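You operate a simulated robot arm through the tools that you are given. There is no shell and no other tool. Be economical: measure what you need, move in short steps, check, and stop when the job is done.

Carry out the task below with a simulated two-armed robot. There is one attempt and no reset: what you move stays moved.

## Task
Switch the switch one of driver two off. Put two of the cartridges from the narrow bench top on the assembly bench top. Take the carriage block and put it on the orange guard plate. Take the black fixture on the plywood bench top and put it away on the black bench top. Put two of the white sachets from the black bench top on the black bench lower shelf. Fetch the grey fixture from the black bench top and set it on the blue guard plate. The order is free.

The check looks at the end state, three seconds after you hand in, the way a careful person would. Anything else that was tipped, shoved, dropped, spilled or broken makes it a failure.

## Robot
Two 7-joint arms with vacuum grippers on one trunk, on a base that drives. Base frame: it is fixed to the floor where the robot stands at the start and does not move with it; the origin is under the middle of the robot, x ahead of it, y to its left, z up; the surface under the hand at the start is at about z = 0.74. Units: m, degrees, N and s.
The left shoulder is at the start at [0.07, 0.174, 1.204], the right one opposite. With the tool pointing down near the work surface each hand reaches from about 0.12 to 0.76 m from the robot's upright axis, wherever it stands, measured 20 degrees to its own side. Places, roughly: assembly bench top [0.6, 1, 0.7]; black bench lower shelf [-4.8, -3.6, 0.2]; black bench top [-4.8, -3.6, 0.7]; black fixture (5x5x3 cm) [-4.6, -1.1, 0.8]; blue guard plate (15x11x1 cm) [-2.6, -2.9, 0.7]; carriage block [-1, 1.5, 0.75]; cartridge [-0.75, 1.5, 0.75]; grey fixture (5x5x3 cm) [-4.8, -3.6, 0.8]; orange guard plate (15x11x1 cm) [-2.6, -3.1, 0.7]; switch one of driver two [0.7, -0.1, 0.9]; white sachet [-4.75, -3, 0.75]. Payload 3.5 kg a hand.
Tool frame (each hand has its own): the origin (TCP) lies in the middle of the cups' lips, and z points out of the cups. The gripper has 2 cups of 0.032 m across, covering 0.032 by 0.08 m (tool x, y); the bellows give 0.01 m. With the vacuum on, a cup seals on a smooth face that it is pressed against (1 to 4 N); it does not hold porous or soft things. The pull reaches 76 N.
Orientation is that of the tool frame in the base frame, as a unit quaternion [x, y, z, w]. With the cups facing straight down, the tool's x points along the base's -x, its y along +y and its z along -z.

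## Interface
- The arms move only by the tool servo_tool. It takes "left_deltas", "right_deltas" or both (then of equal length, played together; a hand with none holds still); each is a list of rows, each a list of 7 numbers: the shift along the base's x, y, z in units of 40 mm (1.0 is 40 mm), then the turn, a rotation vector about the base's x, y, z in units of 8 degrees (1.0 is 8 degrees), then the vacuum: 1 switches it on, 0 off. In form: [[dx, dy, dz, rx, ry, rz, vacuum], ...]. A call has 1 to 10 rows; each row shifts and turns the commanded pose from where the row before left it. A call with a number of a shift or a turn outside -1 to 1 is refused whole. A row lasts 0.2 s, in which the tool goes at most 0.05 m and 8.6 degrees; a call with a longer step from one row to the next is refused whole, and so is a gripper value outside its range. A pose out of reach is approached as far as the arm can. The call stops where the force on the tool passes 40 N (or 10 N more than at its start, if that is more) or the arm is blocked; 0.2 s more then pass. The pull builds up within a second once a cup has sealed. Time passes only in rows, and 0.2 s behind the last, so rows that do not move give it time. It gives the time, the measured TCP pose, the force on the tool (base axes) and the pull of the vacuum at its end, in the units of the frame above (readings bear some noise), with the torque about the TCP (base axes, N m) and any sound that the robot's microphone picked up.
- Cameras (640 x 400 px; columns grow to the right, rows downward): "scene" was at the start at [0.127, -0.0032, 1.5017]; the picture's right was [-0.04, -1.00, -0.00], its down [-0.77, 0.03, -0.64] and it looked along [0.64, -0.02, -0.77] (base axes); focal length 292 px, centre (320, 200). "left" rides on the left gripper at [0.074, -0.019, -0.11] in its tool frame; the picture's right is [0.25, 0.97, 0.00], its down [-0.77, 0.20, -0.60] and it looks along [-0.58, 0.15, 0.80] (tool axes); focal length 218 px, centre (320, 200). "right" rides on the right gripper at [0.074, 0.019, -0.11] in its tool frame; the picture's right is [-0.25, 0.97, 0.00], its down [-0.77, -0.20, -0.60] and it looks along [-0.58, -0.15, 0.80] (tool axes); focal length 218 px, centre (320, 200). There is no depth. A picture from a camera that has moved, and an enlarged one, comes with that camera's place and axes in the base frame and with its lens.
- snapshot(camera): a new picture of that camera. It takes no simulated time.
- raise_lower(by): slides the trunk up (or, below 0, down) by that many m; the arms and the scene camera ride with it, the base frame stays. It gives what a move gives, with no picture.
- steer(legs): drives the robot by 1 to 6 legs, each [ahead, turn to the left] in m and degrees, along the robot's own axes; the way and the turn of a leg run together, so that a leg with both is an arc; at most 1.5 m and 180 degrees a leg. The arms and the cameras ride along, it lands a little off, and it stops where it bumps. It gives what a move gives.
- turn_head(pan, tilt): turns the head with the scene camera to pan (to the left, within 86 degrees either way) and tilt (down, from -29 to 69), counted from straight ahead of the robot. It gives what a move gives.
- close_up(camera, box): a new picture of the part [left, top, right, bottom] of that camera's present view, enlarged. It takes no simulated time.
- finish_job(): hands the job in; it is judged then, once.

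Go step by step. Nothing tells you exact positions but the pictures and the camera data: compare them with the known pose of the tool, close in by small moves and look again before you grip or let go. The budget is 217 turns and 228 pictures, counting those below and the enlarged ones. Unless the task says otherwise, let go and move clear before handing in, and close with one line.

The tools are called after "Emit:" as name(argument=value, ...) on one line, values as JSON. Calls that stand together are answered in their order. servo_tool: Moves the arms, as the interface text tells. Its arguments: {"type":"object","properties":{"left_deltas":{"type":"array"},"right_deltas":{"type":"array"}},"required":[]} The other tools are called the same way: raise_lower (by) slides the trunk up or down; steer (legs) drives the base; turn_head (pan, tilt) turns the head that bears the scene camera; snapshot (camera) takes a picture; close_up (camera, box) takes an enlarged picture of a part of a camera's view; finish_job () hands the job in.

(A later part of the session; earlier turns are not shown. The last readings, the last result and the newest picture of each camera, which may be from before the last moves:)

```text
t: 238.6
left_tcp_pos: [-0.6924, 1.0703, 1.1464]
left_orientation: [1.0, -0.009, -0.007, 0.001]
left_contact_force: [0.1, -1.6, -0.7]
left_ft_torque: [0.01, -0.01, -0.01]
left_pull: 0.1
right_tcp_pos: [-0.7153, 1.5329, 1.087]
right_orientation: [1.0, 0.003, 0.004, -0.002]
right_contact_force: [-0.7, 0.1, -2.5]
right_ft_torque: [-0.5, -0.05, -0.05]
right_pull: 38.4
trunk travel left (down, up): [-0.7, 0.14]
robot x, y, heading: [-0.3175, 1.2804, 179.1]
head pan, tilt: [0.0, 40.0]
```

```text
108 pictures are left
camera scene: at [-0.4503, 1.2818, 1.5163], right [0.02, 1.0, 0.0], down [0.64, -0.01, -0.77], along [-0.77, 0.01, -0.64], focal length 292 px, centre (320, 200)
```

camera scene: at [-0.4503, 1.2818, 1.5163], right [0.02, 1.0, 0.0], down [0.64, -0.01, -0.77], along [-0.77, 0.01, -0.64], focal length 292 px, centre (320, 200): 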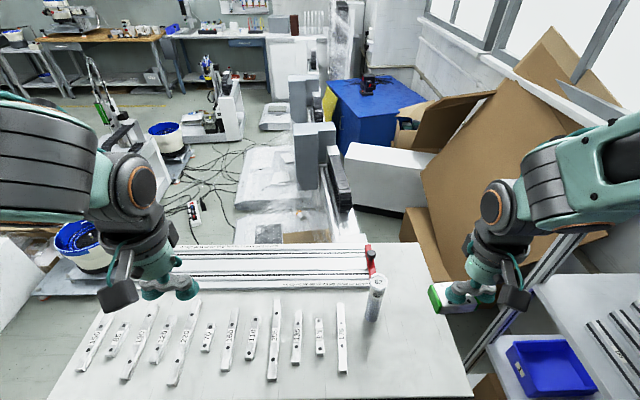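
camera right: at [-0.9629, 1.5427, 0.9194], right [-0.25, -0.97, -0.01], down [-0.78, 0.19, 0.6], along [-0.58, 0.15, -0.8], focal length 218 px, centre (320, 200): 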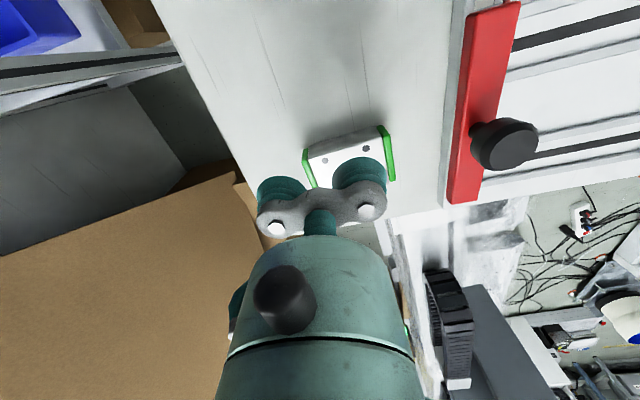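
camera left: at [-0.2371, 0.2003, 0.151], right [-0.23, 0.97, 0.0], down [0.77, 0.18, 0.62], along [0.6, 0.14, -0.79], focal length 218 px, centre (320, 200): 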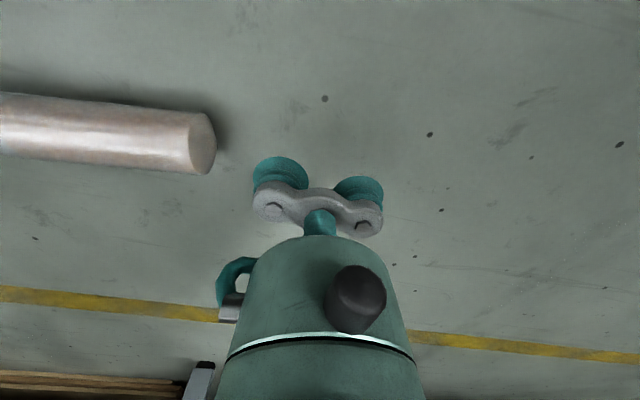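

The block is held. I back off, turn, and drive out to the open floor toward the table cluster.

Emit:
steer(legs=[[-0.12, 0], [0, 90], [1.4, 0], [0.5, 0]])

Emit:
turn_head(pan=-25, tilt=20)

Emit:
snapshot(camera="scene")

```text
t: 252.6
left_tcp_pos: [-0.0638, -0.9949, 1.1452]
left_orientation: [0.72, 0.694, -0.004, 0.005]
left_contact_force: [0.4, -0.7, 0.2]
left_ft_torque: [-0.01, 0.02, -0.02]
left_pull: 0.1
right_tcp_pos: [-0.5248, -1.0083, 1.0868]
right_orientation: [0.711, 0.703, 0.002, -0.004]
right_contact_force: [-0.1, -0.3, -1.5]
right_ft_torque: [0.04, -0.49, -0.04]
right_pull: 38.0
trunk travel left (down, up): [-0.7, 0.14]
robot x, y, heading: [-0.2635, -0.6138, -91.9]
head pan, tilt: [0.0, 40.0]
```

```text
t: 253.5
left_tcp_pos: [-0.0625, -0.994, 1.1457]
left_orientation: [0.719, 0.695, -0.005, 0.006]
left_contact_force: [-0.1, -0.9, 0.5]
left_ft_torque: [-0.02, -0.02, 0.02]
left_pull: 0.0
right_tcp_pos: [-0.5253, -1.008, 1.0865]
right_orientation: [0.712, 0.703, 0.002, -0.005]
right_contact_force: [-0.3, 0.1, -2.5]
right_ft_torque: [-0.01, -0.5, -0.03]
right_pull: 37.7
trunk travel left (down, up): [-0.7, 0.14]
robot x, y, heading: [-0.2644, -0.6129, -91.9]
head pan, tilt: [-25.0, 20.0]
```

```text
107 pictures are left
camera scene: at [-0.3078, -0.7465, 1.5477], right [-0.89, 0.45, 0.0], down [0.16, 0.31, -0.94], along [-0.43, -0.84, -0.34], focal length 292 px, centre (320, 200)
```

scene: 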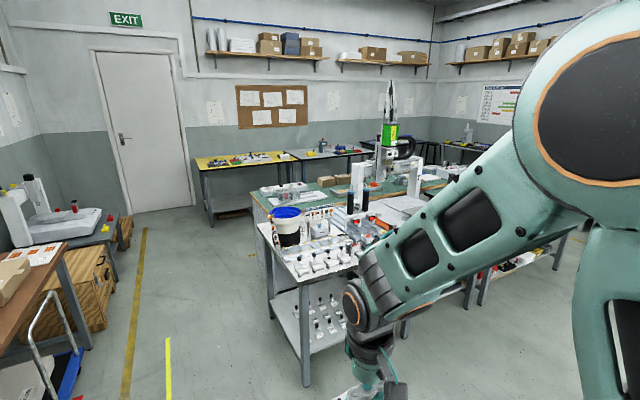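

I drive down the left corridor and look at the rear side of the cluster.

Emit:
steer(legs=[[0, 2], [1.45, 0], [1.1, 0]])

Emit:
turn_head(pan=-75, tilt=20)

Emit:
snapshot(camera="scene")

Emit:
turn_head(pan=-20, tilt=30)

Emit:
snapshot(camera="scene")

```text
t: 266.2
left_tcp_pos: [-0.0761, -3.5047, 1.1464]
left_orientation: [0.714, 0.7, -0.005, 0.005]
left_contact_force: [0.1, 0.1, 0.2]
left_ft_torque: [-0.01, 0.03, 0.01]
left_pull: 0.0
right_tcp_pos: [-0.5388, -3.5276, 1.0868]
right_orientation: [0.705, 0.709, 0.002, -0.005]
right_contact_force: [0.6, 0.2, -3.0]
right_ft_torque: [0.03, -0.52, -0.01]
right_pull: 37.0
trunk travel left (down, up): [-0.7, 0.14]
robot x, y, heading: [-0.2834, -3.1257, -91.2]
head pan, tilt: [-25.0, 20.0]
```

```text
t: 267.4
left_tcp_pos: [-0.0769, -3.5046, 1.146]
left_orientation: [0.714, 0.7, -0.005, 0.005]
left_contact_force: [0.2, 0.1, 0.3]
left_ft_torque: [-0.01, -0.01, 0.04]
left_pull: 0.1
right_tcp_pos: [-0.5376, -3.5268, 1.0867]
right_orientation: [0.705, 0.709, 0.002, -0.004]
right_contact_force: [-0.4, 0.6, -2.7]
right_ft_torque: [0.01, -0.51, 0.0]
right_pull: 38.0
trunk travel left (down, up): [-0.7, 0.14]
robot x, y, heading: [-0.2832, -3.1282, -91.2]
head pan, tilt: [-75.0, 20.0]
```

```text
106 pictures are left
camera scene: at [-0.3754, -3.201, 1.5477], right [-0.24, 0.97, 0.0], down [0.33, 0.08, -0.94], along [-0.91, -0.23, -0.34], focal length 292 px, centre (320, 200)
```

scene: 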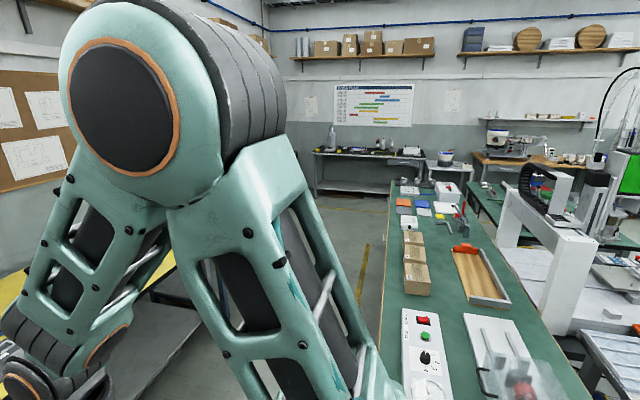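

```text
t: 268.6
left_tcp_pos: [-0.0757, -3.505, 1.1448]
left_orientation: [0.714, 0.7, -0.005, 0.006]
left_contact_force: [0.3, -0.5, 0.1]
left_ft_torque: [0.03, -0.02, 0.01]
left_pull: 0.1
right_tcp_pos: [-0.5385, -3.5263, 1.0876]
right_orientation: [0.706, 0.708, 0.001, -0.004]
right_contact_force: [1.2, -0.4, -2.9]
right_ft_torque: [0.0, -0.53, 0.04]
right_pull: 38.2
trunk travel left (down, up): [-0.7, 0.14]
robot x, y, heading: [-0.2857, -3.1273, -91.1]
head pan, tilt: [-20.0, 30.0]
```

```text
105 pictures are left
camera scene: at [-0.3175, -3.2628, 1.5317], right [-0.93, 0.36, 0.0], down [0.18, 0.47, -0.87], along [-0.31, -0.81, -0.5], focal length 292 px, centre (320, 200)
```

scene: 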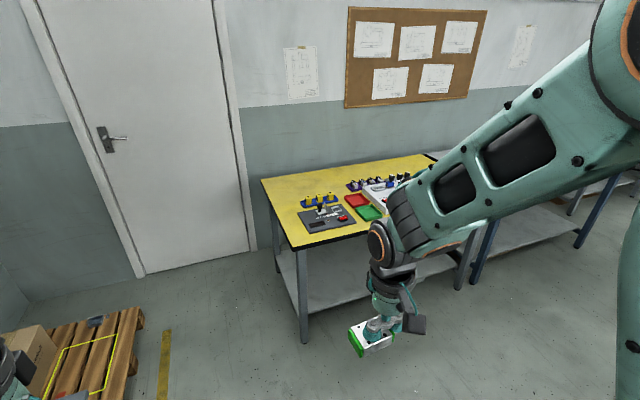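

I see the orange and blue plates on the green-topped table; its south aisle runs at y ≈ -3.2 to -4.26. I drive into that aisle.

Emit:
steer(legs=[[0.6, 0], [0, -89], [1.2, 0]])

Emit:
turn_head(pan=-25, tilt=30)

Emit:
snapshot(camera="scene")

```text
t: 281.5
left_tcp_pos: [-1.8732, -3.923, 1.1449]
left_orientation: [1.0, -0.01, -0.008, 0.001]
left_contact_force: [0.9, 0.2, 0.1]
left_ft_torque: [0.01, -0.01, 0.0]
left_pull: 0.0
right_tcp_pos: [-1.8934, -3.4606, 1.087]
right_orientation: [1.0, 0.001, 0.003, -0.002]
right_contact_force: [0.1, -0.1, -1.6]
right_ft_torque: [-0.44, 0.01, 0.0]
right_pull: 37.6
trunk travel left (down, up): [-0.7, 0.14]
robot x, y, heading: [-1.4929, -3.7188, 178.6]
head pan, tilt: [-20.0, 30.0]
```

```text
t: 282.2
left_tcp_pos: [-1.8739, -3.9232, 1.146]
left_orientation: [1.0, -0.012, -0.007, 0.001]
left_contact_force: [-0.3, 1.6, 0.3]
left_ft_torque: [0.01, -0.01, 0.0]
left_pull: 0.0
right_tcp_pos: [-1.8942, -3.4614, 1.0868]
right_orientation: [1.0, 0.001, 0.004, -0.002]
right_contact_force: [-0.3, 0.0, -3.2]
right_ft_torque: [-0.47, -0.01, -0.04]
right_pull: 37.8
trunk travel left (down, up): [-0.7, 0.14]
robot x, y, heading: [-1.4955, -3.7156, 178.8]
head pan, tilt: [-25.0, 30.0]
```

```text
104 pictures are left
camera scene: at [-1.6266, -3.6759, 1.5316], right [0.44, 0.9, 0.0], down [0.45, -0.22, -0.87], along [-0.78, 0.38, -0.5], focal length 292 px, centre (320, 200)
```

scene: 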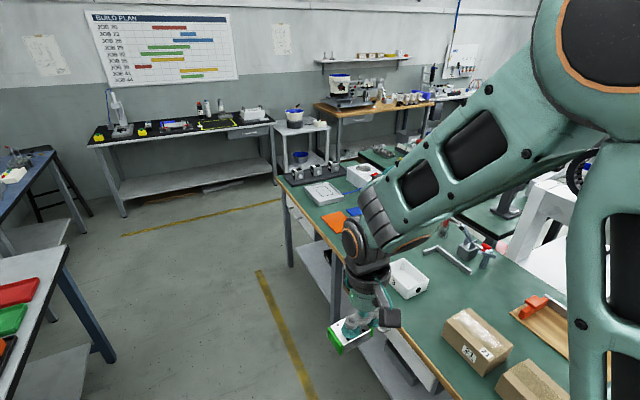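

Orange plate is around [-2.63, -3.1]. I drive up beside it and face it.

Emit:
steer(legs=[[1.05, 0], [0, -89]])

Emit:
turn_head(pan=0, tilt=50)

Emit:
snapshot(camera="scene")

Emit:
snapshot(camera="right")

```text
t: 291.3
left_tcp_pos: [-2.7568, -3.318, 1.1444]
left_orientation: [-0.707, 0.708, 0.006, 0.004]
left_contact_force: [-0.5, -0.6, -0.3]
left_ft_torque: [-0.02, 0.01, -0.01]
left_pull: 0.1
right_tcp_pos: [-2.2948, -3.2874, 1.0867]
right_orientation: [0.716, -0.698, 0.004, 0.002]
right_contact_force: [0.4, -0.1, -2.4]
right_ft_torque: [-0.04, 0.47, -0.01]
right_pull: 37.2
trunk travel left (down, up): [-0.7, 0.14]
robot x, y, heading: [-2.5417, -3.6894, 90.1]
head pan, tilt: [-25.0, 30.0]
```

```text
t: 292.2
left_tcp_pos: [-2.7559, -3.3174, 1.146]
left_orientation: [-0.707, 0.708, 0.006, 0.005]
left_contact_force: [0.1, 0.2, 0.4]
left_ft_torque: [0.0, 0.0, 0.01]
left_pull: 0.0
right_tcp_pos: [-2.2941, -3.2865, 1.0865]
right_orientation: [0.715, -0.699, 0.004, 0.002]
right_contact_force: [0.7, -0.5, -2.3]
right_ft_torque: [-0.03, 0.47, -0.02]
right_pull: 38.1
trunk travel left (down, up): [-0.7, 0.14]
robot x, y, heading: [-2.5455, -3.6902, 89.9]
head pan, tilt: [0.0, 50.0]
```

```text
103 pictures are left
camera scene: at [-2.5419, -3.5644, 1.5022], right [1.0, 0.0, 0.0], down [0.0, -0.77, -0.64], along [0.0, 0.64, -0.77], focal length 292 px, centre (320, 200)
```

scene: 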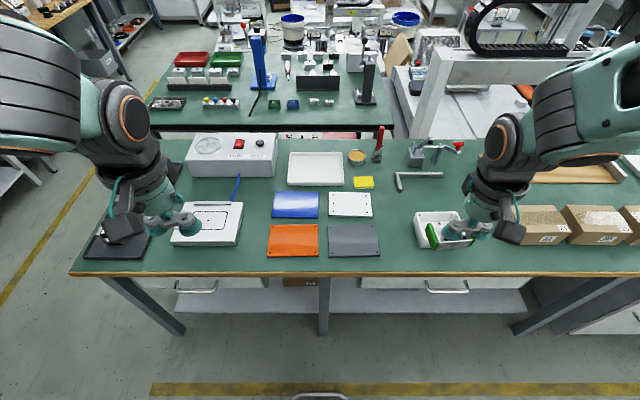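

```text
102 pictures are left
camera right: at [-2.3126, -3.3605, 1.1979], right [-0.97, 0.23, -0.01], down [0.18, 0.78, 0.6], along [0.14, 0.58, -0.8], focal length 218 px, centre (320, 200)
```

right: 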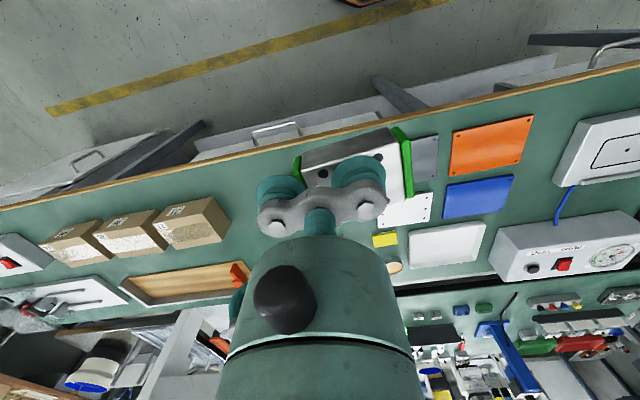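

Orange plate centre is about [-2.623, -3.096]. I move the block over it, the left hand stepping aside.

Emit:
servo_tool(right_deltas=[[-0.77, 0.3, 0, 0, 0, 0, 1], [-0.77, 0.5, 0, 0, 0, 0, 1], [-0.77, 0.5, 0, 0, 0, 0, 1], [-0.77, 0.5, 0, 0, 0, 0, 1], [-0.77, 0.5, 0, 0, 0, 0, 1], [-0.77, 0.5, 0, 0, 0, 0, 1], [-0.77, 0.5, 0, 0, 0, 0, 1], [-0.77, 0.5, 0, 0, 0, 0, 1], [-0.77, 0.5, 0, 0, 0, 0, 1], [-0.7, 0.47, 0, 0, 0, 0, 1]], left_deltas=[[-0.8, 0, 0, 0, 0, 0, 0], [-0.8, 0, 0, 0, 0, 0, 0], [-0.8, 0, 0, 0, 0, 0, 0], [-0.8, 0, 0, 0, 0, 0, 0], [-0.8, 0, 0, 0, 0, 0, 0], [0, 0, 0, 0, 0, 0, 0], [0, 0, 0, 0, 0, 0, 0], [0, 0, 0, 0, 0, 0, 0], [0, 0, 0, 0, 0, 0, 0], [0, 0, 0, 0, 0, 0, 0]])

Emit:
servo_tool(right_deltas=[[0, 0, -0.9, 0, 0, 0, 1], [0, 0, -1, 0, 0, 0, 1], [0, 0, -1, 0, 0, 0, 1], [0, 0, -1, 0, 0, 0, 1], [0, 0, -1, 0, 0, 0, 1], [0, 0, -0.8, 0, 0, 0, 1], [0, 0, 0, 0, 0, 0, 1]])

Emit:
close_up(camera="scene", box=[230, 170, 390, 270])

Emit:
snapshot(camera="right")

```text
t: 294.4
left_tcp_pos: [-2.9182, -3.3158, 1.1441]
left_orientation: [-0.706, 0.708, 0.004, 0.004]
left_contact_force: [-0.3, -0.4, -0.2]
left_ft_torque: [-0.01, -0.02, -0.01]
left_pull: 0.0
right_tcp_pos: [-2.5931, -3.0897, 1.0913]
right_orientation: [0.709, -0.705, -0.002, 0.01]
right_contact_force: [-1.3, 0.8, -2.3]
right_ft_torque: [0.01, 0.45, -0.02]
right_pull: 38.3
trunk travel left (down, up): [-0.7, 0.14]
robot x, y, heading: [-2.543, -3.6908, 90.2]
head pan, tilt: [0.0, 50.0]
```

```text
t: 296.0
left_tcp_pos: [-2.9187, -3.3164, 1.1451]
left_orientation: [-0.706, 0.708, 0.006, 0.005]
left_contact_force: [-0.6, -1.3, -0.2]
left_ft_torque: [-0.03, 0.02, -0.03]
left_pull: 0.1
right_tcp_pos: [-2.5992, -3.0969, 0.8615]
right_orientation: [0.715, -0.699, 0.004, 0.002]
right_contact_force: [0.3, -0.4, -2.4]
right_ft_torque: [0.0, 0.47, -0.01]
right_pull: 38.0
trunk travel left (down, up): [-0.7, 0.14]
robot x, y, heading: [-2.5422, -3.6916, 90.1]
head pan, tilt: [0.0, 50.0]
```

```text
4.00 times, centred on (310, 220) of scene
camera zoom: at [-2.5424, -3.5647, 1.5022], right [1.0, 0.0, 0.0], down [0.0, -0.77, -0.64], along [0.0, 0.64, -0.77], focal length 1170 px, centre (360, 120)
```

zoom: 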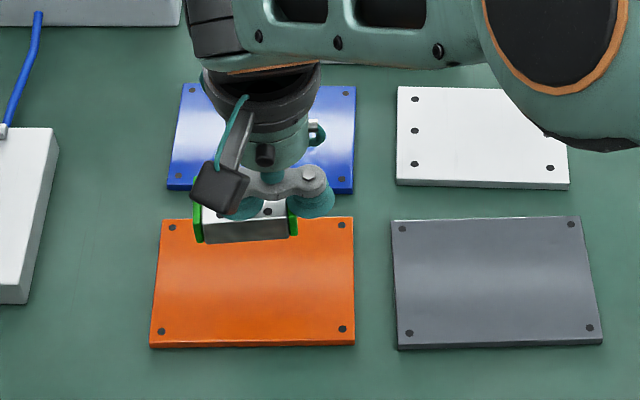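

```text
100 pictures are left
camera right: at [-2.6177, -3.1694, 0.9713], right [-0.97, 0.23, -0.01], down [0.18, 0.78, 0.6], along [0.14, 0.58, -0.8], focal length 218 px, centre (320, 200)
```

right: 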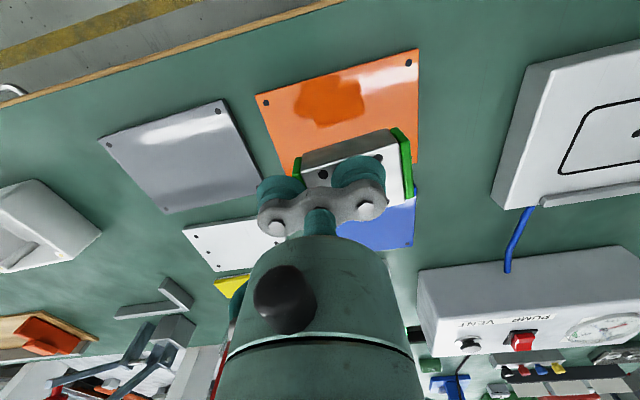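

Aligned; I nudge 8 mm back and lower onto the plate.

Emit:
servo_tool(right_deltas=[[-0.03, -0.2, -0.6, 0, 0, 0, 1], [0, 0, -0.7, 0, 0, 0, 1], [0, 0, -0.4, 0, 0, 0, 1], [0, 0, -0.1, 0, 0, 0, 1], [0, 0, -0.07, 0, 0, 0, 1], [0, 0, -0.07, 0, 0, 0, 1], [0, 0, 0, 0, 0, 0, 1]])

Emit:
close_up(camera="scene", box=[230, 170, 390, 270])

```text
t: 297.6
left_tcp_pos: [-2.9177, -3.3175, 1.1437]
left_orientation: [-0.706, 0.708, 0.005, 0.005]
left_contact_force: [0.6, -0.7, -0.3]
left_ft_torque: [0.01, 0.0, -0.01]
left_pull: 0.1
right_tcp_pos: [-2.6009, -3.105, 0.7813]
right_orientation: [0.715, -0.699, 0.005, 0.002]
right_contact_force: [-0.2, 0.1, -2.8]
right_ft_torque: [-0.02, 0.46, 0.0]
right_pull: 37.8
trunk travel left (down, up): [-0.7, 0.14]
robot x, y, heading: [-2.5456, -3.6919, 90.1]
head pan, tilt: [0.0, 50.0]
```

```text
4.00 times, centred on (310, 220) of scene
camera zoom: at [-2.5423, -3.5644, 1.5021], right [1.0, 0.0, 0.0], down [0.0, -0.77, -0.64], along [0.0, 0.64, -0.77], focal length 1170 px, centre (360, 120)
```

zoom: 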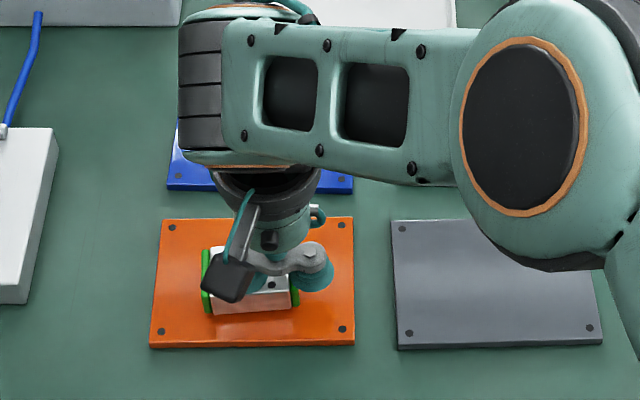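

Nearly down and centred. Continue in 2 mm steps until contact.

Emit:
servo_tool(right_deltas=[[0, 0, -0.06, 0, 0, 0, 1], [0, 0, -0.06, 0, 0, 0, 1], [0, 0, -0.06, 0, 0, 0, 1], [0, 0, 0, 0, 0, 0, 1]])

```text
t: 298.6
left_tcp_pos: [-2.9191, -3.3177, 1.1461]
left_orientation: [-0.707, 0.707, 0.005, 0.004]
left_contact_force: [-0.5, -0.4, 0.9]
left_ft_torque: [0.04, -0.01, -0.01]
left_pull: 0.0
right_tcp_pos: [-2.6011, -3.105, 0.775]
right_orientation: [0.715, -0.699, 0.003, 0.0]
right_contact_force: [2.1, 0.8, 8.9]
right_ft_torque: [0.16, 0.88, 0.03]
right_pull: 37.8
trunk travel left (down, up): [-0.7, 0.14]
robot x, y, heading: [-2.5413, -3.6938, 90.1]
head pan, tilt: [0.0, 50.0]
```

Contact. Release and rise.

Emit:
servo_tool(right_deltas=[[0, 0, 0.03, 0, 0, 0, 1], [0, 0, 0, 0, 0, 0, 0], [0, 0, 0, 0, 0, 0, 0], [0, 0, 0, 0, 0, 0, 0], [0, 0, 0.1, 0, 0, 0, 0], [0, 0, 0.4, 0, 0, 0, 0], [0, 0, 0.8, 0, 0, 0, 0], [0, 0, 1, 0, 0, 0, 0], [0, 0, 1, 0, 0, 0, 0], [0, 0, 1, 0, 0, 0, 0]])

Emit:
servo_tool(right_deltas=[[0, 0, 1, 0, 0, 0, 0], [0, 0, 1, 0, 0, 0, 0], [0, 0, 1, 0, 0, 0, 0], [0, 0, 0.8, 0, 0, 0, 0], [0.6, -0.6, 0.5, 0, 0, 0, 0], [0.7, -0.7, 0, 0, 0, 0, 0], [0.7, -0.7, 0, 0, 0, 0, 0], [0.7, -0.7, 0, 0, 0, 0, 0], [0.7, -0.7, 0, 0, 0, 0, 0], [0.7, -0.7, 0, 0, 0, 0, 0]], left_deltas=[[0.5, 0, 0, 0, 0, 0, 0], [0.5, 0, 0, 0, 0, 0, 0], [0.5, 0, 0, 0, 0, 0, 0], [0.5, 0, 0, 0, 0, 0, 0], [0.5, 0, 0, 0, 0, 0, 0], [0, 0, 0, 0, 0, 0, 0], [0, 0, 0, 0, 0, 0, 0], [0, 0, 0, 0, 0, 0, 0], [0, 0, 0, 0, 0, 0, 0], [0, 0, 0, 0, 0, 0, 0]])

Emit:
close_up(camera="scene", box=[230, 170, 390, 270])

```text
t: 300.8
left_tcp_pos: [-2.9182, -3.3174, 1.1447]
left_orientation: [-0.706, 0.708, 0.005, 0.004]
left_contact_force: [0.4, 0.1, 0.2]
left_ft_torque: [-0.01, 0.01, 0.03]
left_pull: 0.0
right_tcp_pos: [-2.5989, -3.1038, 0.9479]
right_orientation: [0.715, -0.699, 0.004, 0.002]
right_contact_force: [0.3, -0.1, -1.1]
right_ft_torque: [-0.01, -0.01, 0.03]
right_pull: 0.1
trunk travel left (down, up): [-0.7, 0.14]
robot x, y, heading: [-2.5424, -3.6901, 90.0]
head pan, tilt: [0.0, 50.0]
```

```text
t: 303.0
left_tcp_pos: [-2.8145, -3.3193, 1.1459]
left_orientation: [-0.707, 0.707, 0.007, 0.004]
left_contact_force: [-0.8, -0.6, -0.3]
left_ft_torque: [0.03, -0.02, 0.01]
left_pull: 0.0
right_tcp_pos: [-2.4362, -3.2693, 1.1201]
right_orientation: [0.716, -0.699, 0.003, 0.002]
right_contact_force: [0.6, -0.5, 0.3]
right_ft_torque: [-0.04, -0.04, 0.01]
right_pull: 0.0
trunk travel left (down, up): [-0.7, 0.14]
robot x, y, heading: [-2.5398, -3.6929, 90.0]
head pan, tilt: [0.0, 50.0]
```

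```text
4.00 times, centred on (310, 220) of scene
camera zoom: at [-2.5404, -3.5664, 1.5023], right [1.0, 0.0, 0.0], down [0.0, -0.77, -0.64], along [0.0, 0.64, -0.77], focal length 1170 px, centre (360, 120)
```

zoom: 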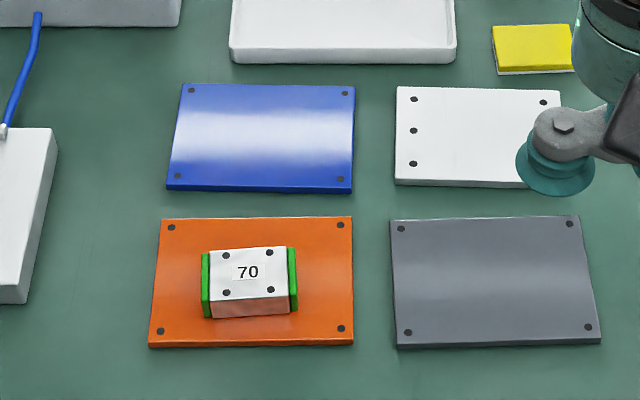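

The carriage block sits on the orange plate. Next I head west to look at the black bench and the plywood bench.

Emit:
steer(legs=[[0, 90], [1.15, 0]])

Emit:
turn_head(pan=0, tilt=30)

Emit:
snapshot(camera="scene")

Emit:
turn_head(pan=-60, tilt=20)

Emit:
snapshot(camera="scene")

```text
t: 312.7
left_tcp_pos: [-4.0883, -3.9206, 1.1459]
left_orientation: [1.0, -0.018, -0.006, 0.001]
left_contact_force: [-0.1, 0.2, -0.6]
left_ft_torque: [-0.01, 0.0, -0.01]
left_pull: 0.1
right_tcp_pos: [-4.1262, -3.5414, 1.1201]
right_orientation: [1.0, -0.005, 0.006, -0.002]
right_contact_force: [0.2, 0.7, -0.2]
right_ft_torque: [-0.01, 0.01, 0.03]
right_pull: 0.1
trunk travel left (down, up): [-0.7, 0.14]
robot x, y, heading: [-3.704, -3.6587, 178.1]
head pan, tilt: [0.0, 50.0]
```

```text
t: 313.6
left_tcp_pos: [-4.088, -3.9205, 1.147]
left_orientation: [1.0, -0.017, -0.007, 0.001]
left_contact_force: [0.5, 0.0, -0.2]
left_ft_torque: [-0.02, -0.02, 0.01]
left_pull: 0.1
right_tcp_pos: [-4.1261, -3.5411, 1.1204]
right_orientation: [1.0, -0.006, 0.005, -0.002]
right_contact_force: [-0.1, 1.2, -0.7]
right_ft_torque: [0.01, -0.03, 0.01]
right_pull: 0.1
trunk travel left (down, up): [-0.7, 0.14]
robot x, y, heading: [-3.7074, -3.6579, 178.2]
head pan, tilt: [0.0, 30.0]
```

```text
97 pictures are left
camera scene: at [-3.8459, -3.6552, 1.5316], right [0.03, 1.0, 0.0], down [0.5, -0.02, -0.87], along [-0.87, 0.03, -0.5], focal length 292 px, centre (320, 200)
```

scene: 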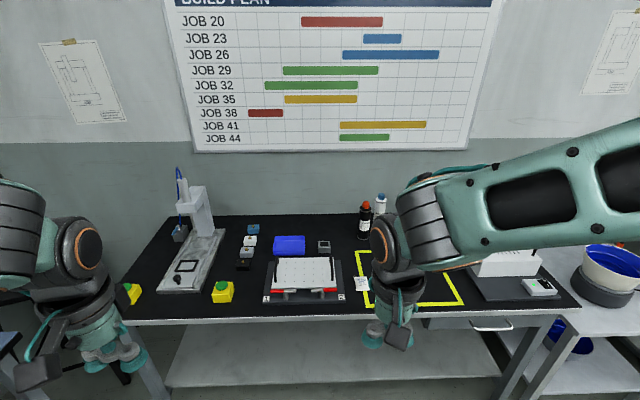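

```text
t: 314.9
left_tcp_pos: [-4.0881, -3.9207, 1.1464]
left_orientation: [1.0, -0.017, -0.007, 0.001]
left_contact_force: [0.8, -0.4, -0.3]
left_ft_torque: [0.0, -0.01, 0.02]
left_pull: 0.1
right_tcp_pos: [-4.1264, -3.542, 1.1203]
right_orientation: [1.0, -0.005, 0.004, -0.002]
right_contact_force: [-0.2, -0.6, -0.3]
right_ft_torque: [0.03, 0.01, -0.02]
right_pull: 0.1
trunk travel left (down, up): [-0.7, 0.14]
robot x, y, heading: [-3.7081, -3.6641, 178.2]
head pan, tilt: [-60.0, 20.0]
```

```text
96 pictures are left
camera scene: at [-3.7994, -3.5761, 1.5477], right [0.88, 0.47, 0.0], down [0.16, -0.3, -0.94], along [-0.44, 0.83, -0.34], focal length 292 px, centre (320, 200)
```

scene: 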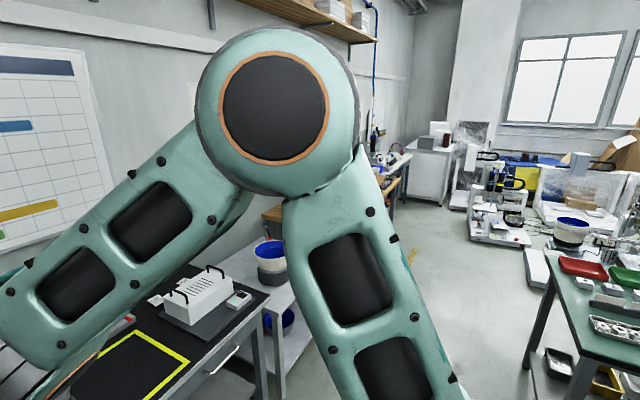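

I zoom in on the black bench to identify the fixtures and sachets.

Emit:
turn_head(pan=-10, tilt=30)

Emit:
close_up(camera="scene", box=[120, 170, 360, 320])

Emit:
close_up(camera="scene", box=[300, 180, 620, 380])

Emit:
snapshot(camera="right")

```text
t: 316.0
left_tcp_pos: [-4.0875, -3.9215, 1.1457]
left_orientation: [1.0, -0.017, -0.007, 0.001]
left_contact_force: [0.1, -0.4, 0.1]
left_ft_torque: [0.04, 0.03, 0.02]
left_pull: 0.1
right_tcp_pos: [-4.1245, -3.541, 1.1204]
right_orientation: [1.0, -0.006, 0.004, -0.002]
right_contact_force: [0.0, -0.3, 0.3]
right_ft_torque: [0.02, 0.0, -0.03]
right_pull: 0.1
trunk travel left (down, up): [-0.7, 0.14]
robot x, y, heading: [-3.7074, -3.6629, 178.1]
head pan, tilt: [-10.0, 30.0]
```

```text
2.67 times, centred on (240, 245) of scene
camera zoom: at [-3.844, -3.6394, 1.5317], right [0.21, 0.98, 0.0], down [0.49, -0.1, -0.87], along [-0.85, 0.18, -0.5], focal length 780 px, centre (533, 80)
```

zoom: 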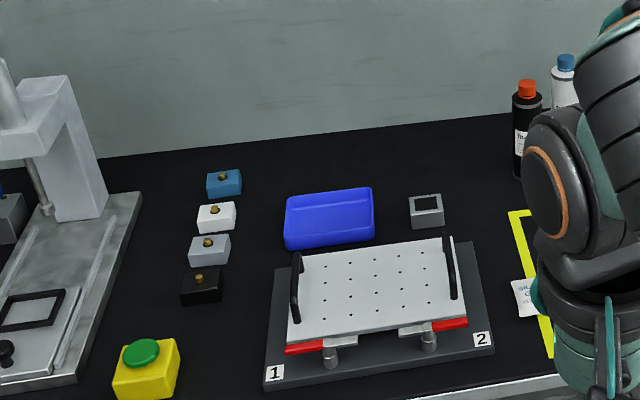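

```text
2.00 times, centred on (460, 280) of scene
camera zoom: at [-3.844, -3.6394, 1.5317], right [0.21, 0.98, 0.0], down [0.49, -0.1, -0.87], along [-0.85, 0.18, -0.5], focal length 585 px, centre (40, 40)
```

zoom: 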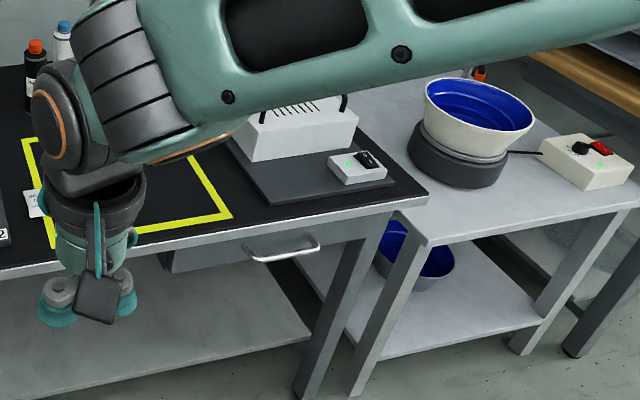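

```text
93 pictures are left
camera right: at [-4.0532, -3.5615, 1.2308], right [-0.26, -0.96, -0.01], down [-0.77, 0.21, 0.6], along [-0.58, 0.16, -0.8], focal length 218 px, centre (320, 200)
```

right: 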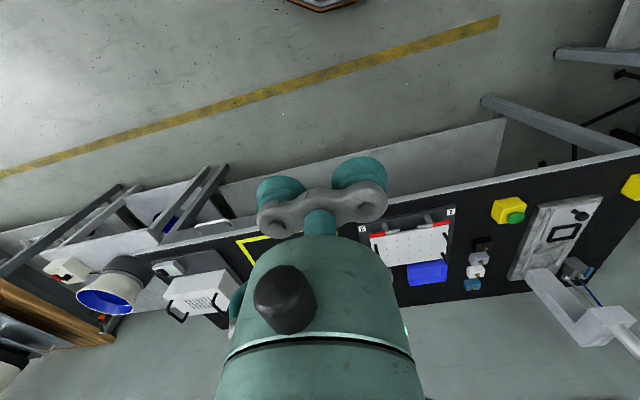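

Emit:
close_up(camera="scene", box=[180, 225, 300, 300])

Emit:
close_up(camera="scene", box=[250, 225, 346, 285])

```text
5.33 times, centred on (240, 262) of scene
camera zoom: at [-3.844, -3.6394, 1.5317], right [0.21, 0.98, 0.0], down [0.49, -0.1, -0.87], along [-0.85, 0.18, -0.5], focal length 1559 px, centre (747, -133)
```

zoom: 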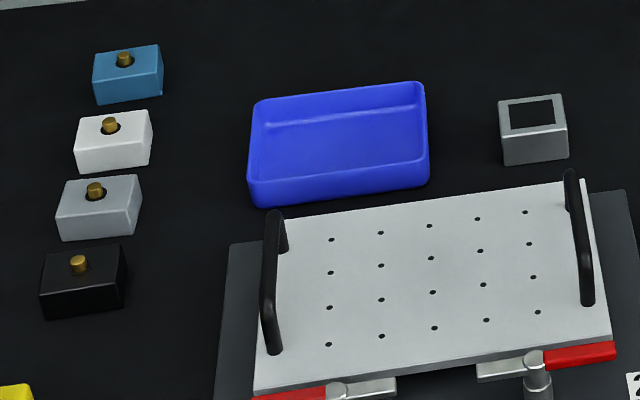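

```text
6.67 times, centred on (298, 255) of scene
camera zoom: at [-3.844, -3.6394, 1.5317], right [0.21, 0.98, 0.0], down [0.49, -0.1, -0.87], along [-0.85, 0.18, -0.5], focal length 1949 px, centre (467, -167)
```

zoom: 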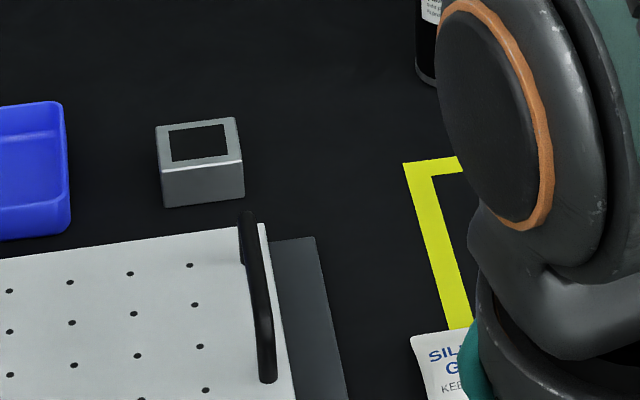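

The grey fixture (5×5×3 cm with a dark square on top) is at about [-4.79, -3.6]; silica sachets are in the yellow frame. First I fetch the black fixture from the plywood bench.

Emit:
steer(legs=[[0, -88], [1.4, 0]])

Emit:
turn_head(pan=50, tilt=25)

Emit:
snapshot(camera="scene")

Emit:
turn_head(pan=0, tilt=30)

Emit:
snapshot(camera="scene")

```text
t: 326.6
left_tcp_pos: [-4.0147, -1.918, 1.146]
left_orientation: [0.714, -0.7, -0.006, -0.004]
left_contact_force: [0.8, -0.2, 0.1]
left_ft_torque: [0.02, 0.0, 0.0]
left_pull: 0.1
right_tcp_pos: [-3.6372, -1.8586, 1.1205]
right_orientation: [0.722, -0.692, 0.004, 0.002]
right_contact_force: [-0.3, 0.5, 0.0]
right_ft_torque: [0.0, 0.0, 0.0]
right_pull: 0.1
trunk travel left (down, up): [-0.7, 0.14]
robot x, y, heading: [-3.7339, -2.284, 91.1]
head pan, tilt: [-10.0, 30.0]
```

```text
t: 327.9
left_tcp_pos: [-4.015, -1.9193, 1.1466]
left_orientation: [0.714, -0.7, -0.006, -0.005]
left_contact_force: [0.9, 0.3, -0.7]
left_ft_torque: [-0.01, 0.02, -0.03]
left_pull: 0.1
right_tcp_pos: [-3.6375, -1.8608, 1.1207]
right_orientation: [0.722, -0.692, 0.004, 0.001]
right_contact_force: [-0.2, 0.5, 0.6]
right_ft_torque: [0.0, -0.01, 0.03]
right_pull: 0.0
trunk travel left (down, up): [-0.7, 0.14]
robot x, y, heading: [-3.7357, -2.2861, 91.2]
head pan, tilt: [50.0, 25.0]
```

```text
90 pictures are left
camera scene: at [-3.8058, -2.1785, 1.5396], right [0.63, 0.78, 0.0], down [0.33, -0.27, -0.91], along [-0.71, 0.57, -0.42], focal length 292 px, centre (320, 200)
```

scene: 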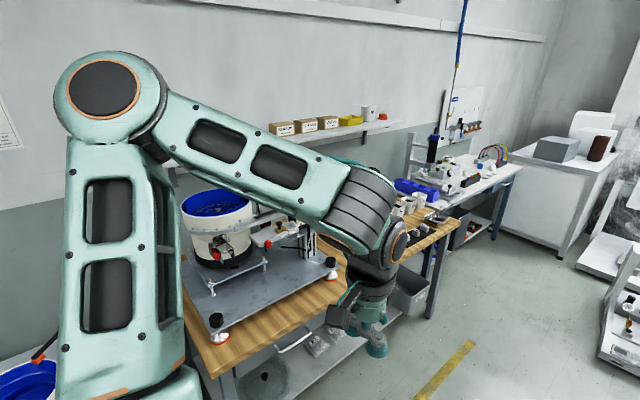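

```text
t: 329.1
left_tcp_pos: [-4.0153, -1.9173, 1.1456]
left_orientation: [0.714, -0.7, -0.005, -0.005]
left_contact_force: [0.1, 0.5, 0.8]
left_ft_torque: [-0.01, -0.02, -0.03]
left_pull: 0.1
right_tcp_pos: [-3.6373, -1.8598, 1.12]
right_orientation: [0.723, -0.691, 0.004, 0.001]
right_contact_force: [0.0, -0.1, 0.3]
right_ft_torque: [0.02, 0.03, 0.01]
right_pull: 0.1
trunk travel left (down, up): [-0.7, 0.14]
robot x, y, heading: [-3.7333, -2.2834, 91.2]
head pan, tilt: [0.0, 30.0]
```

```text
89 pictures are left
camera scene: at [-3.736, -2.146, 1.5317], right [1.0, 0.02, 0.0], down [0.01, -0.5, -0.87], along [-0.02, 0.87, -0.5], focal length 292 px, centre (320, 200)
```

scene: 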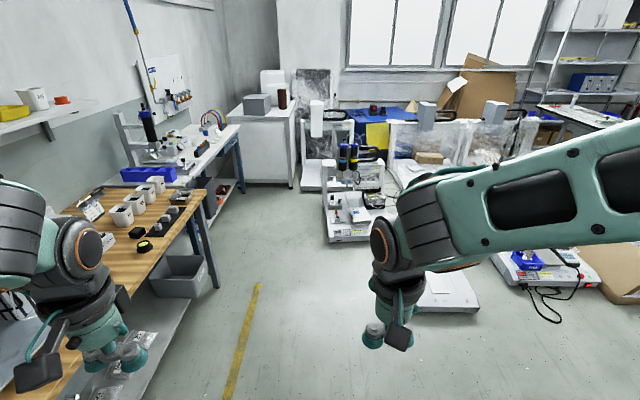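

Plywood bench items are ahead left. I move beside them and face the bench.

Emit:
steer(legs=[[1.15, 0], [0, 88]])

Emit:
turn_head(pan=0, tilt=40)

Emit:
snapshot(camera="scene")

```text
t: 338.7
left_tcp_pos: [-4.124, -1.3954, 1.1463]
left_orientation: [1.0, -0.018, -0.006, 0.001]
left_contact_force: [-0.7, -0.1, 0.3]
left_ft_torque: [0.0, -0.04, 0.04]
left_pull: 0.1
right_tcp_pos: [-4.1579, -1.0161, 1.1204]
right_orientation: [1.0, -0.006, 0.004, -0.002]
right_contact_force: [0.6, 0.2, -1.0]
right_ft_torque: [0.01, -0.03, -0.03]
right_pull: 0.0
trunk travel left (down, up): [-0.7, 0.14]
robot x, y, heading: [-3.7402, -1.1358, 177.9]
head pan, tilt: [0.0, 30.0]
```

```text
t: 339.4
left_tcp_pos: [-4.1217, -1.3972, 1.1459]
left_orientation: [1.0, -0.018, -0.007, 0.001]
left_contact_force: [-0.3, 0.0, 0.1]
left_ft_torque: [-0.04, -0.01, 0.02]
left_pull: 0.0
right_tcp_pos: [-4.1585, -1.0158, 1.1207]
right_orientation: [1.0, -0.007, 0.004, -0.002]
right_contact_force: [0.4, 0.6, -0.3]
right_ft_torque: [0.03, 0.03, 0.01]
right_pull: 0.1
trunk travel left (down, up): [-0.7, 0.14]
robot x, y, heading: [-3.7427, -1.1355, 178.2]
head pan, tilt: [0.0, 40.0]
```

```text
88 pictures are left
camera scene: at [-3.8738, -1.1311, 1.5164], right [0.03, 1.0, 0.0], down [0.64, -0.02, -0.77], along [-0.77, 0.03, -0.64], focal length 292 px, centre (320, 200)
```

scene: 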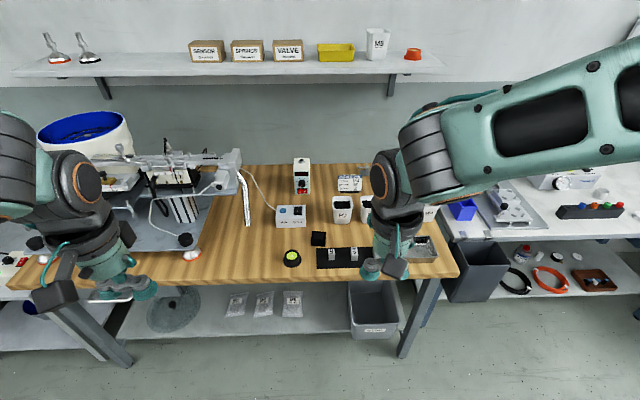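

Emit:
steer(legs=[[0.24, 0]])

Emit:
turn_head(pan=0, tilt=55)

Emit:
snapshot(camera="scene")

Emit:
close_up(camera="scene", box=[250, 120, 410, 220])

```text
t: 341.2
left_tcp_pos: [-4.3643, -1.3889, 1.1465]
left_orientation: [1.0, -0.018, -0.007, 0.001]
left_contact_force: [0.0, 0.1, 0.2]
left_ft_torque: [0.0, 0.01, 0.0]
left_pull: 0.1
right_tcp_pos: [-4.4014, -1.0088, 1.1203]
right_orientation: [1.0, -0.005, 0.004, -0.002]
right_contact_force: [0.0, -0.4, -0.3]
right_ft_torque: [0.0, 0.03, -0.01]
right_pull: 0.1
trunk travel left (down, up): [-0.7, 0.14]
robot x, y, heading: [-3.9797, -1.125, 178.0]
head pan, tilt: [0.0, 40.0]
```

```text
t: 342.0
left_tcp_pos: [-4.3656, -1.387, 1.1453]
left_orientation: [1.0, -0.018, -0.007, 0.0]
left_contact_force: [-0.2, 0.7, 0.0]
left_ft_torque: [-0.01, -0.02, -0.01]
left_pull: 0.0
right_tcp_pos: [-4.4037, -1.0078, 1.1201]
right_orientation: [1.0, -0.006, 0.005, -0.001]
right_contact_force: [0.4, 0.3, -0.5]
right_ft_torque: [0.01, 0.01, 0.01]
right_pull: 0.0
trunk travel left (down, up): [-0.7, 0.14]
robot x, y, heading: [-3.9795, -1.1269, 177.9]
head pan, tilt: [0.0, 55.0]
```

```text
87 pictures are left
camera scene: at [-4.1049, -1.123, 1.4956], right [0.03, 1.0, 0.0], down [0.82, -0.03, -0.57], along [-0.57, 0.02, -0.82], focal length 292 px, centre (320, 200)
```

scene: 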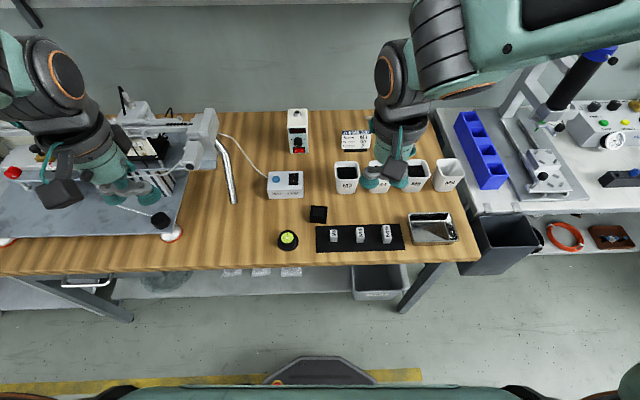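

```text
4.00 times, centred on (330, 170) of scene
camera zoom: at [-4.1049, -1.123, 1.4956], right [0.03, 1.0, 0.0], down [0.82, -0.03, -0.57], along [-0.57, 0.02, -0.82], focal length 1170 px, centre (280, 320)
```

zoom: 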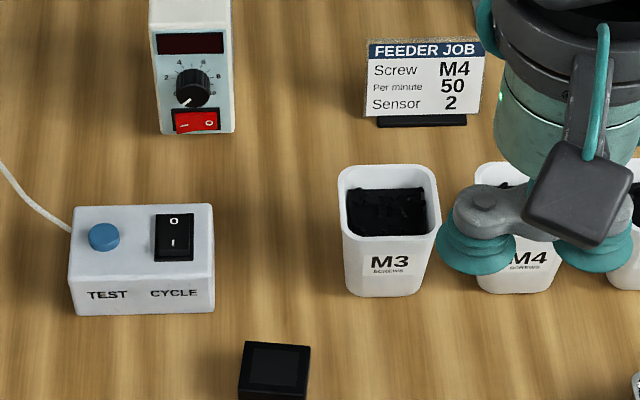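

The black fixture is at about [-4.566, -1.109]. I bring the right hand over it.

Emit:
servo_tool(right_deltas=[[-0.7, -0.33, 0, 0, 0, 0, 0], [-0.7, -0.33, 0, 0, 0, 0, 0], [-0.7, -0.33, 0, 0, 0, 0, 0], [-0.7, -0.33, -0.3, 0, 0, 0, 0], [-0.7, -0.33, -0.6, 0, 0, 0, 0], [-0.55, -0.28, -0.8, 0, 0, 0, 0], [0, 0, -1, 0, 0, 0, 0], [0, 0, -1, 0, 0, 0, 0], [0, 0, -1, 0, 0, 0, 0], [0, 0, -0.8, 0, 0, 0, 0]])

Emit:
snapshot(camera="right")

Emit:
close_up(camera="scene", box=[260, 150, 420, 250])

```text
t: 344.2
left_tcp_pos: [-4.3652, -1.3889, 1.1458]
left_orientation: [1.0, -0.017, -0.007, 0.001]
left_contact_force: [-0.5, -0.1, -0.6]
left_ft_torque: [0.0, 0.0, -0.01]
left_pull: 0.0
right_tcp_pos: [-4.5653, -1.086, 0.9006]
right_orientation: [1.0, -0.005, 0.004, -0.002]
right_contact_force: [-0.6, 0.0, 0.5]
right_ft_torque: [-0.01, 0.0, -0.01]
right_pull: 0.0
trunk travel left (down, up): [-0.7, 0.14]
robot x, y, heading: [-3.9859, -1.1258, 177.9]
head pan, tilt: [0.0, 55.0]
```

```text
85 pictures are left
camera right: at [-4.4918, -1.1058, 1.0112], right [-0.26, -0.96, -0.01], down [-0.77, 0.21, 0.6], along [-0.58, 0.16, -0.8], focal length 218 px, centre (320, 200)
```

right: 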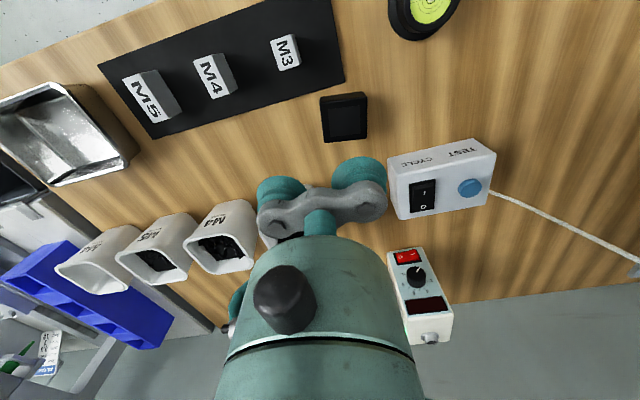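

```text
4.00 times, centred on (340, 200) of scene
camera zoom: at [-4.1049, -1.123, 1.4956], right [0.03, 1.0, 0.0], down [0.82, -0.03, -0.57], along [-0.57, 0.02, -0.82], focal length 1170 px, centre (240, 200)
```

zoom: 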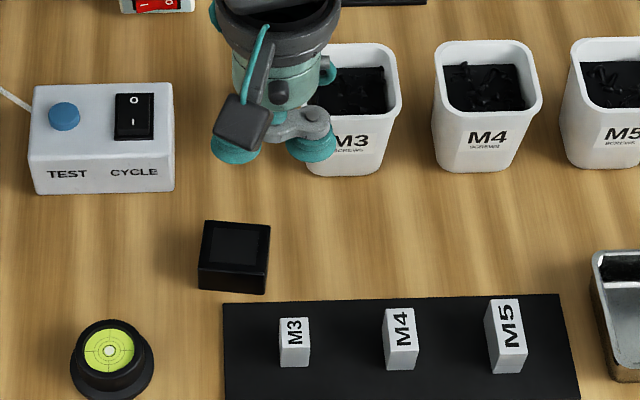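

Emit:
servo_tool(right_deltas=[[-0.07, -0.12, -0.8, 0, 0, 0, 0], [0, 0, -0.8, 0, 0, 0, 0], [0, 0, -0.6, 0, 0, 0, 0], [0, 0, 0, 0, 0, 0, 0]])

Emit:
close_up(camera="right", box=[260, 90, 420, 190])

```text
t: 345.2
left_tcp_pos: [-4.365, -1.3883, 1.1466]
left_orientation: [1.0, -0.019, -0.007, 0.001]
left_contact_force: [0.2, -0.4, -0.5]
left_ft_torque: [0.03, 0.02, 0.01]
left_pull: 0.0
right_tcp_pos: [-4.5671, -1.0908, 0.8122]
right_orientation: [1.0, -0.005, 0.004, -0.002]
right_contact_force: [0.3, 0.2, 0.0]
right_ft_torque: [0.0, -0.02, 0.03]
right_pull: 0.1
trunk travel left (down, up): [-0.7, 0.14]
robot x, y, heading: [-3.9817, -1.1274, 177.8]
head pan, tilt: [0.0, 55.0]
```

```text
4.00 times, centred on (340, 140) of right
camera zoom: at [-4.4945, -1.1109, 0.924], right [-0.26, -0.96, -0.01], down [-0.77, 0.21, 0.6], along [-0.58, 0.16, -0.8], focal length 873 px, centre (240, 440)
```

zoom: 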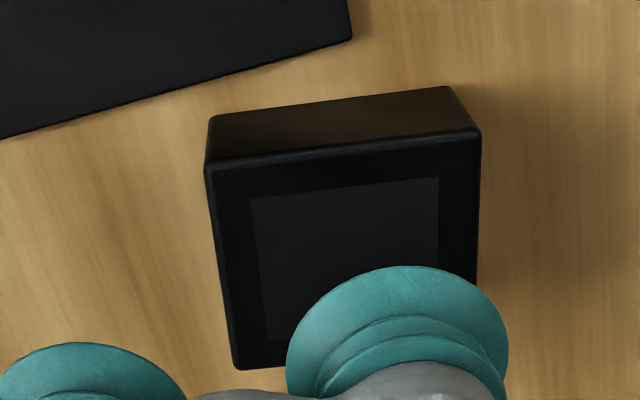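

Centred, with a flush flat top. I lower with vacuum on.

Emit:
servo_tool(right_deltas=[[0, 0.03, -0.5, 0, 0, 0, 1], [0, 0, -0.3, 0, 0, 0, 1], [0, 0, -0.12, 0, 0, 0, 1], [0, 0, -0.1, 0, 0, 0, 1], [0, 0, -0.08, 0, 0, 0, 1], [0, 0, 0, 0, 0, 0, 1]])

```text
t: 346.6
left_tcp_pos: [-4.3642, -1.3876, 1.1453]
left_orientation: [1.0, -0.019, -0.008, 0.0]
left_contact_force: [0.0, -0.1, 0.3]
left_ft_torque: [0.01, 0.0, -0.04]
left_pull: 0.0
right_tcp_pos: [-4.5671, -1.089, 0.7698]
right_orientation: [1.0, -0.006, 0.002, -0.002]
right_contact_force: [0.0, 2.1, 13.8]
right_ft_torque: [-1.16, 0.14, 0.02]
right_pull: 37.7
trunk travel left (down, up): [-0.7, 0.14]
robot x, y, heading: [-3.9832, -1.1242, 178.1]
head pan, tilt: [0.0, 55.0]
```

Sealed. I lift, tuck in, back off, and drive to the black bench.

Emit:
servo_tool(right_deltas=[[0, 0, 0.4, 0, 0, 0, 1], [0, 0, 0.8, 0, 0, 0, 1], [0, 0, 1, 0, 0, 0, 1], [0, 0, 1, 0, 0, 0, 1], [0, 0, 1, 0, 0, 0, 1], [0, 0, 1, 0, 0, 0, 1], [0.6, 0.3, 1, 0, 0, 0, 1], [0.7, 0.4, 1, 0, 0, 0, 1], [0.7, 0.4, 1, 0, 0, 0, 1], [0.7, 0.4, 0.5, 0, 0, 0, 1]])

Emit:
servo_tool(right_deltas=[[0.7, 0.3, 0, 0, 0, 0, 1], [0.7, 0.3, 0, 0, 0, 0, 1], [0.4, 0.2, 0, 0, 0, 0, 1]])

Emit:
steer(legs=[[-0.3, 0], [0, 92], [1.3, 0], [1.1, 0], [0, -91]])

Emit:
turn_head(pan=0, tilt=40)

Emit:
snapshot(camera="scene")

```text
refused: row 8 steps farther than a row can; nothing moved
```

```text
t: 347.4
left_tcp_pos: [-4.3653, -1.3898, 1.1457]
left_orientation: [1.0, -0.018, -0.007, 0.0]
left_contact_force: [0.6, -0.3, 0.7]
left_ft_torque: [0.02, -0.03, 0.0]
left_pull: 0.0
right_tcp_pos: [-4.4937, -1.0581, 0.7689]
right_orientation: [1.0, -0.007, 0.004, -0.002]
right_contact_force: [-0.7, 0.5, 1.1]
right_ft_torque: [0.02, 0.03, -0.03]
right_pull: 0.0
trunk travel left (down, up): [-0.7, 0.14]
robot x, y, heading: [-3.9807, -1.1274, 178.0]
head pan, tilt: [0.0, 55.0]
```

```text
t: 359.8
left_tcp_pos: [-3.3567, -2.7832, 1.1444]
left_orientation: [0.695, 0.719, -0.005, 0.005]
left_contact_force: [0.5, 0.6, -1.4]
left_ft_torque: [0.03, 0.05, -0.02]
left_pull: 0.1
right_tcp_pos: [-3.6778, -2.9357, 0.7698]
right_orientation: [0.686, 0.727, 0.0, -0.005]
right_contact_force: [-0.4, -0.7, -0.1]
right_ft_torque: [0.0, 0.02, 0.04]
right_pull: 0.0
trunk travel left (down, up): [-0.7, 0.14]
robot x, y, heading: [-3.6533, -2.4225, -79.5]
head pan, tilt: [0.0, 55.0]
stopped in leg 3: the robot was blocked; the commanded pose is now the measured one
```

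```text
t: 360.6
left_tcp_pos: [-3.3608, -2.7846, 1.1461]
left_orientation: [0.695, 0.719, -0.004, 0.006]
left_contact_force: [0.8, -0.4, 0.2]
left_ft_torque: [-0.01, 0.01, 0.01]
left_pull: 0.1
right_tcp_pos: [-3.6819, -2.9371, 0.7687]
right_orientation: [0.686, 0.728, 0.002, -0.003]
right_contact_force: [-0.2, -0.4, 0.5]
right_ft_torque: [0.02, 0.01, 0.0]
right_pull: 0.1
trunk travel left (down, up): [-0.7, 0.14]
robot x, y, heading: [-3.651, -2.4207, -79.8]
head pan, tilt: [0.0, 40.0]
```

```text
82 pictures are left
camera scene: at [-3.6323, -2.5541, 1.5162], right [-0.98, -0.18, 0.0], down [-0.11, 0.63, -0.77], along [0.14, -0.75, -0.64], focal length 292 px, centre (320, 200)
```

scene: 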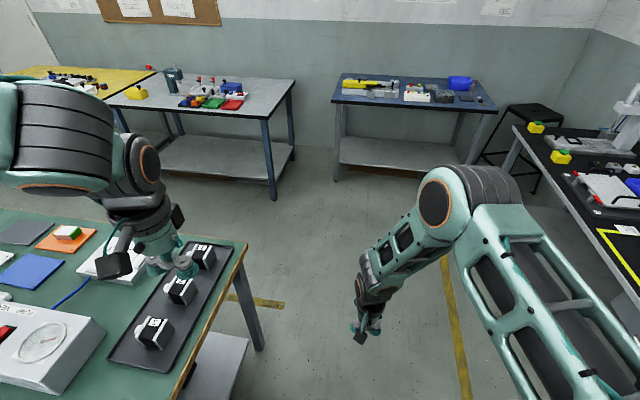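

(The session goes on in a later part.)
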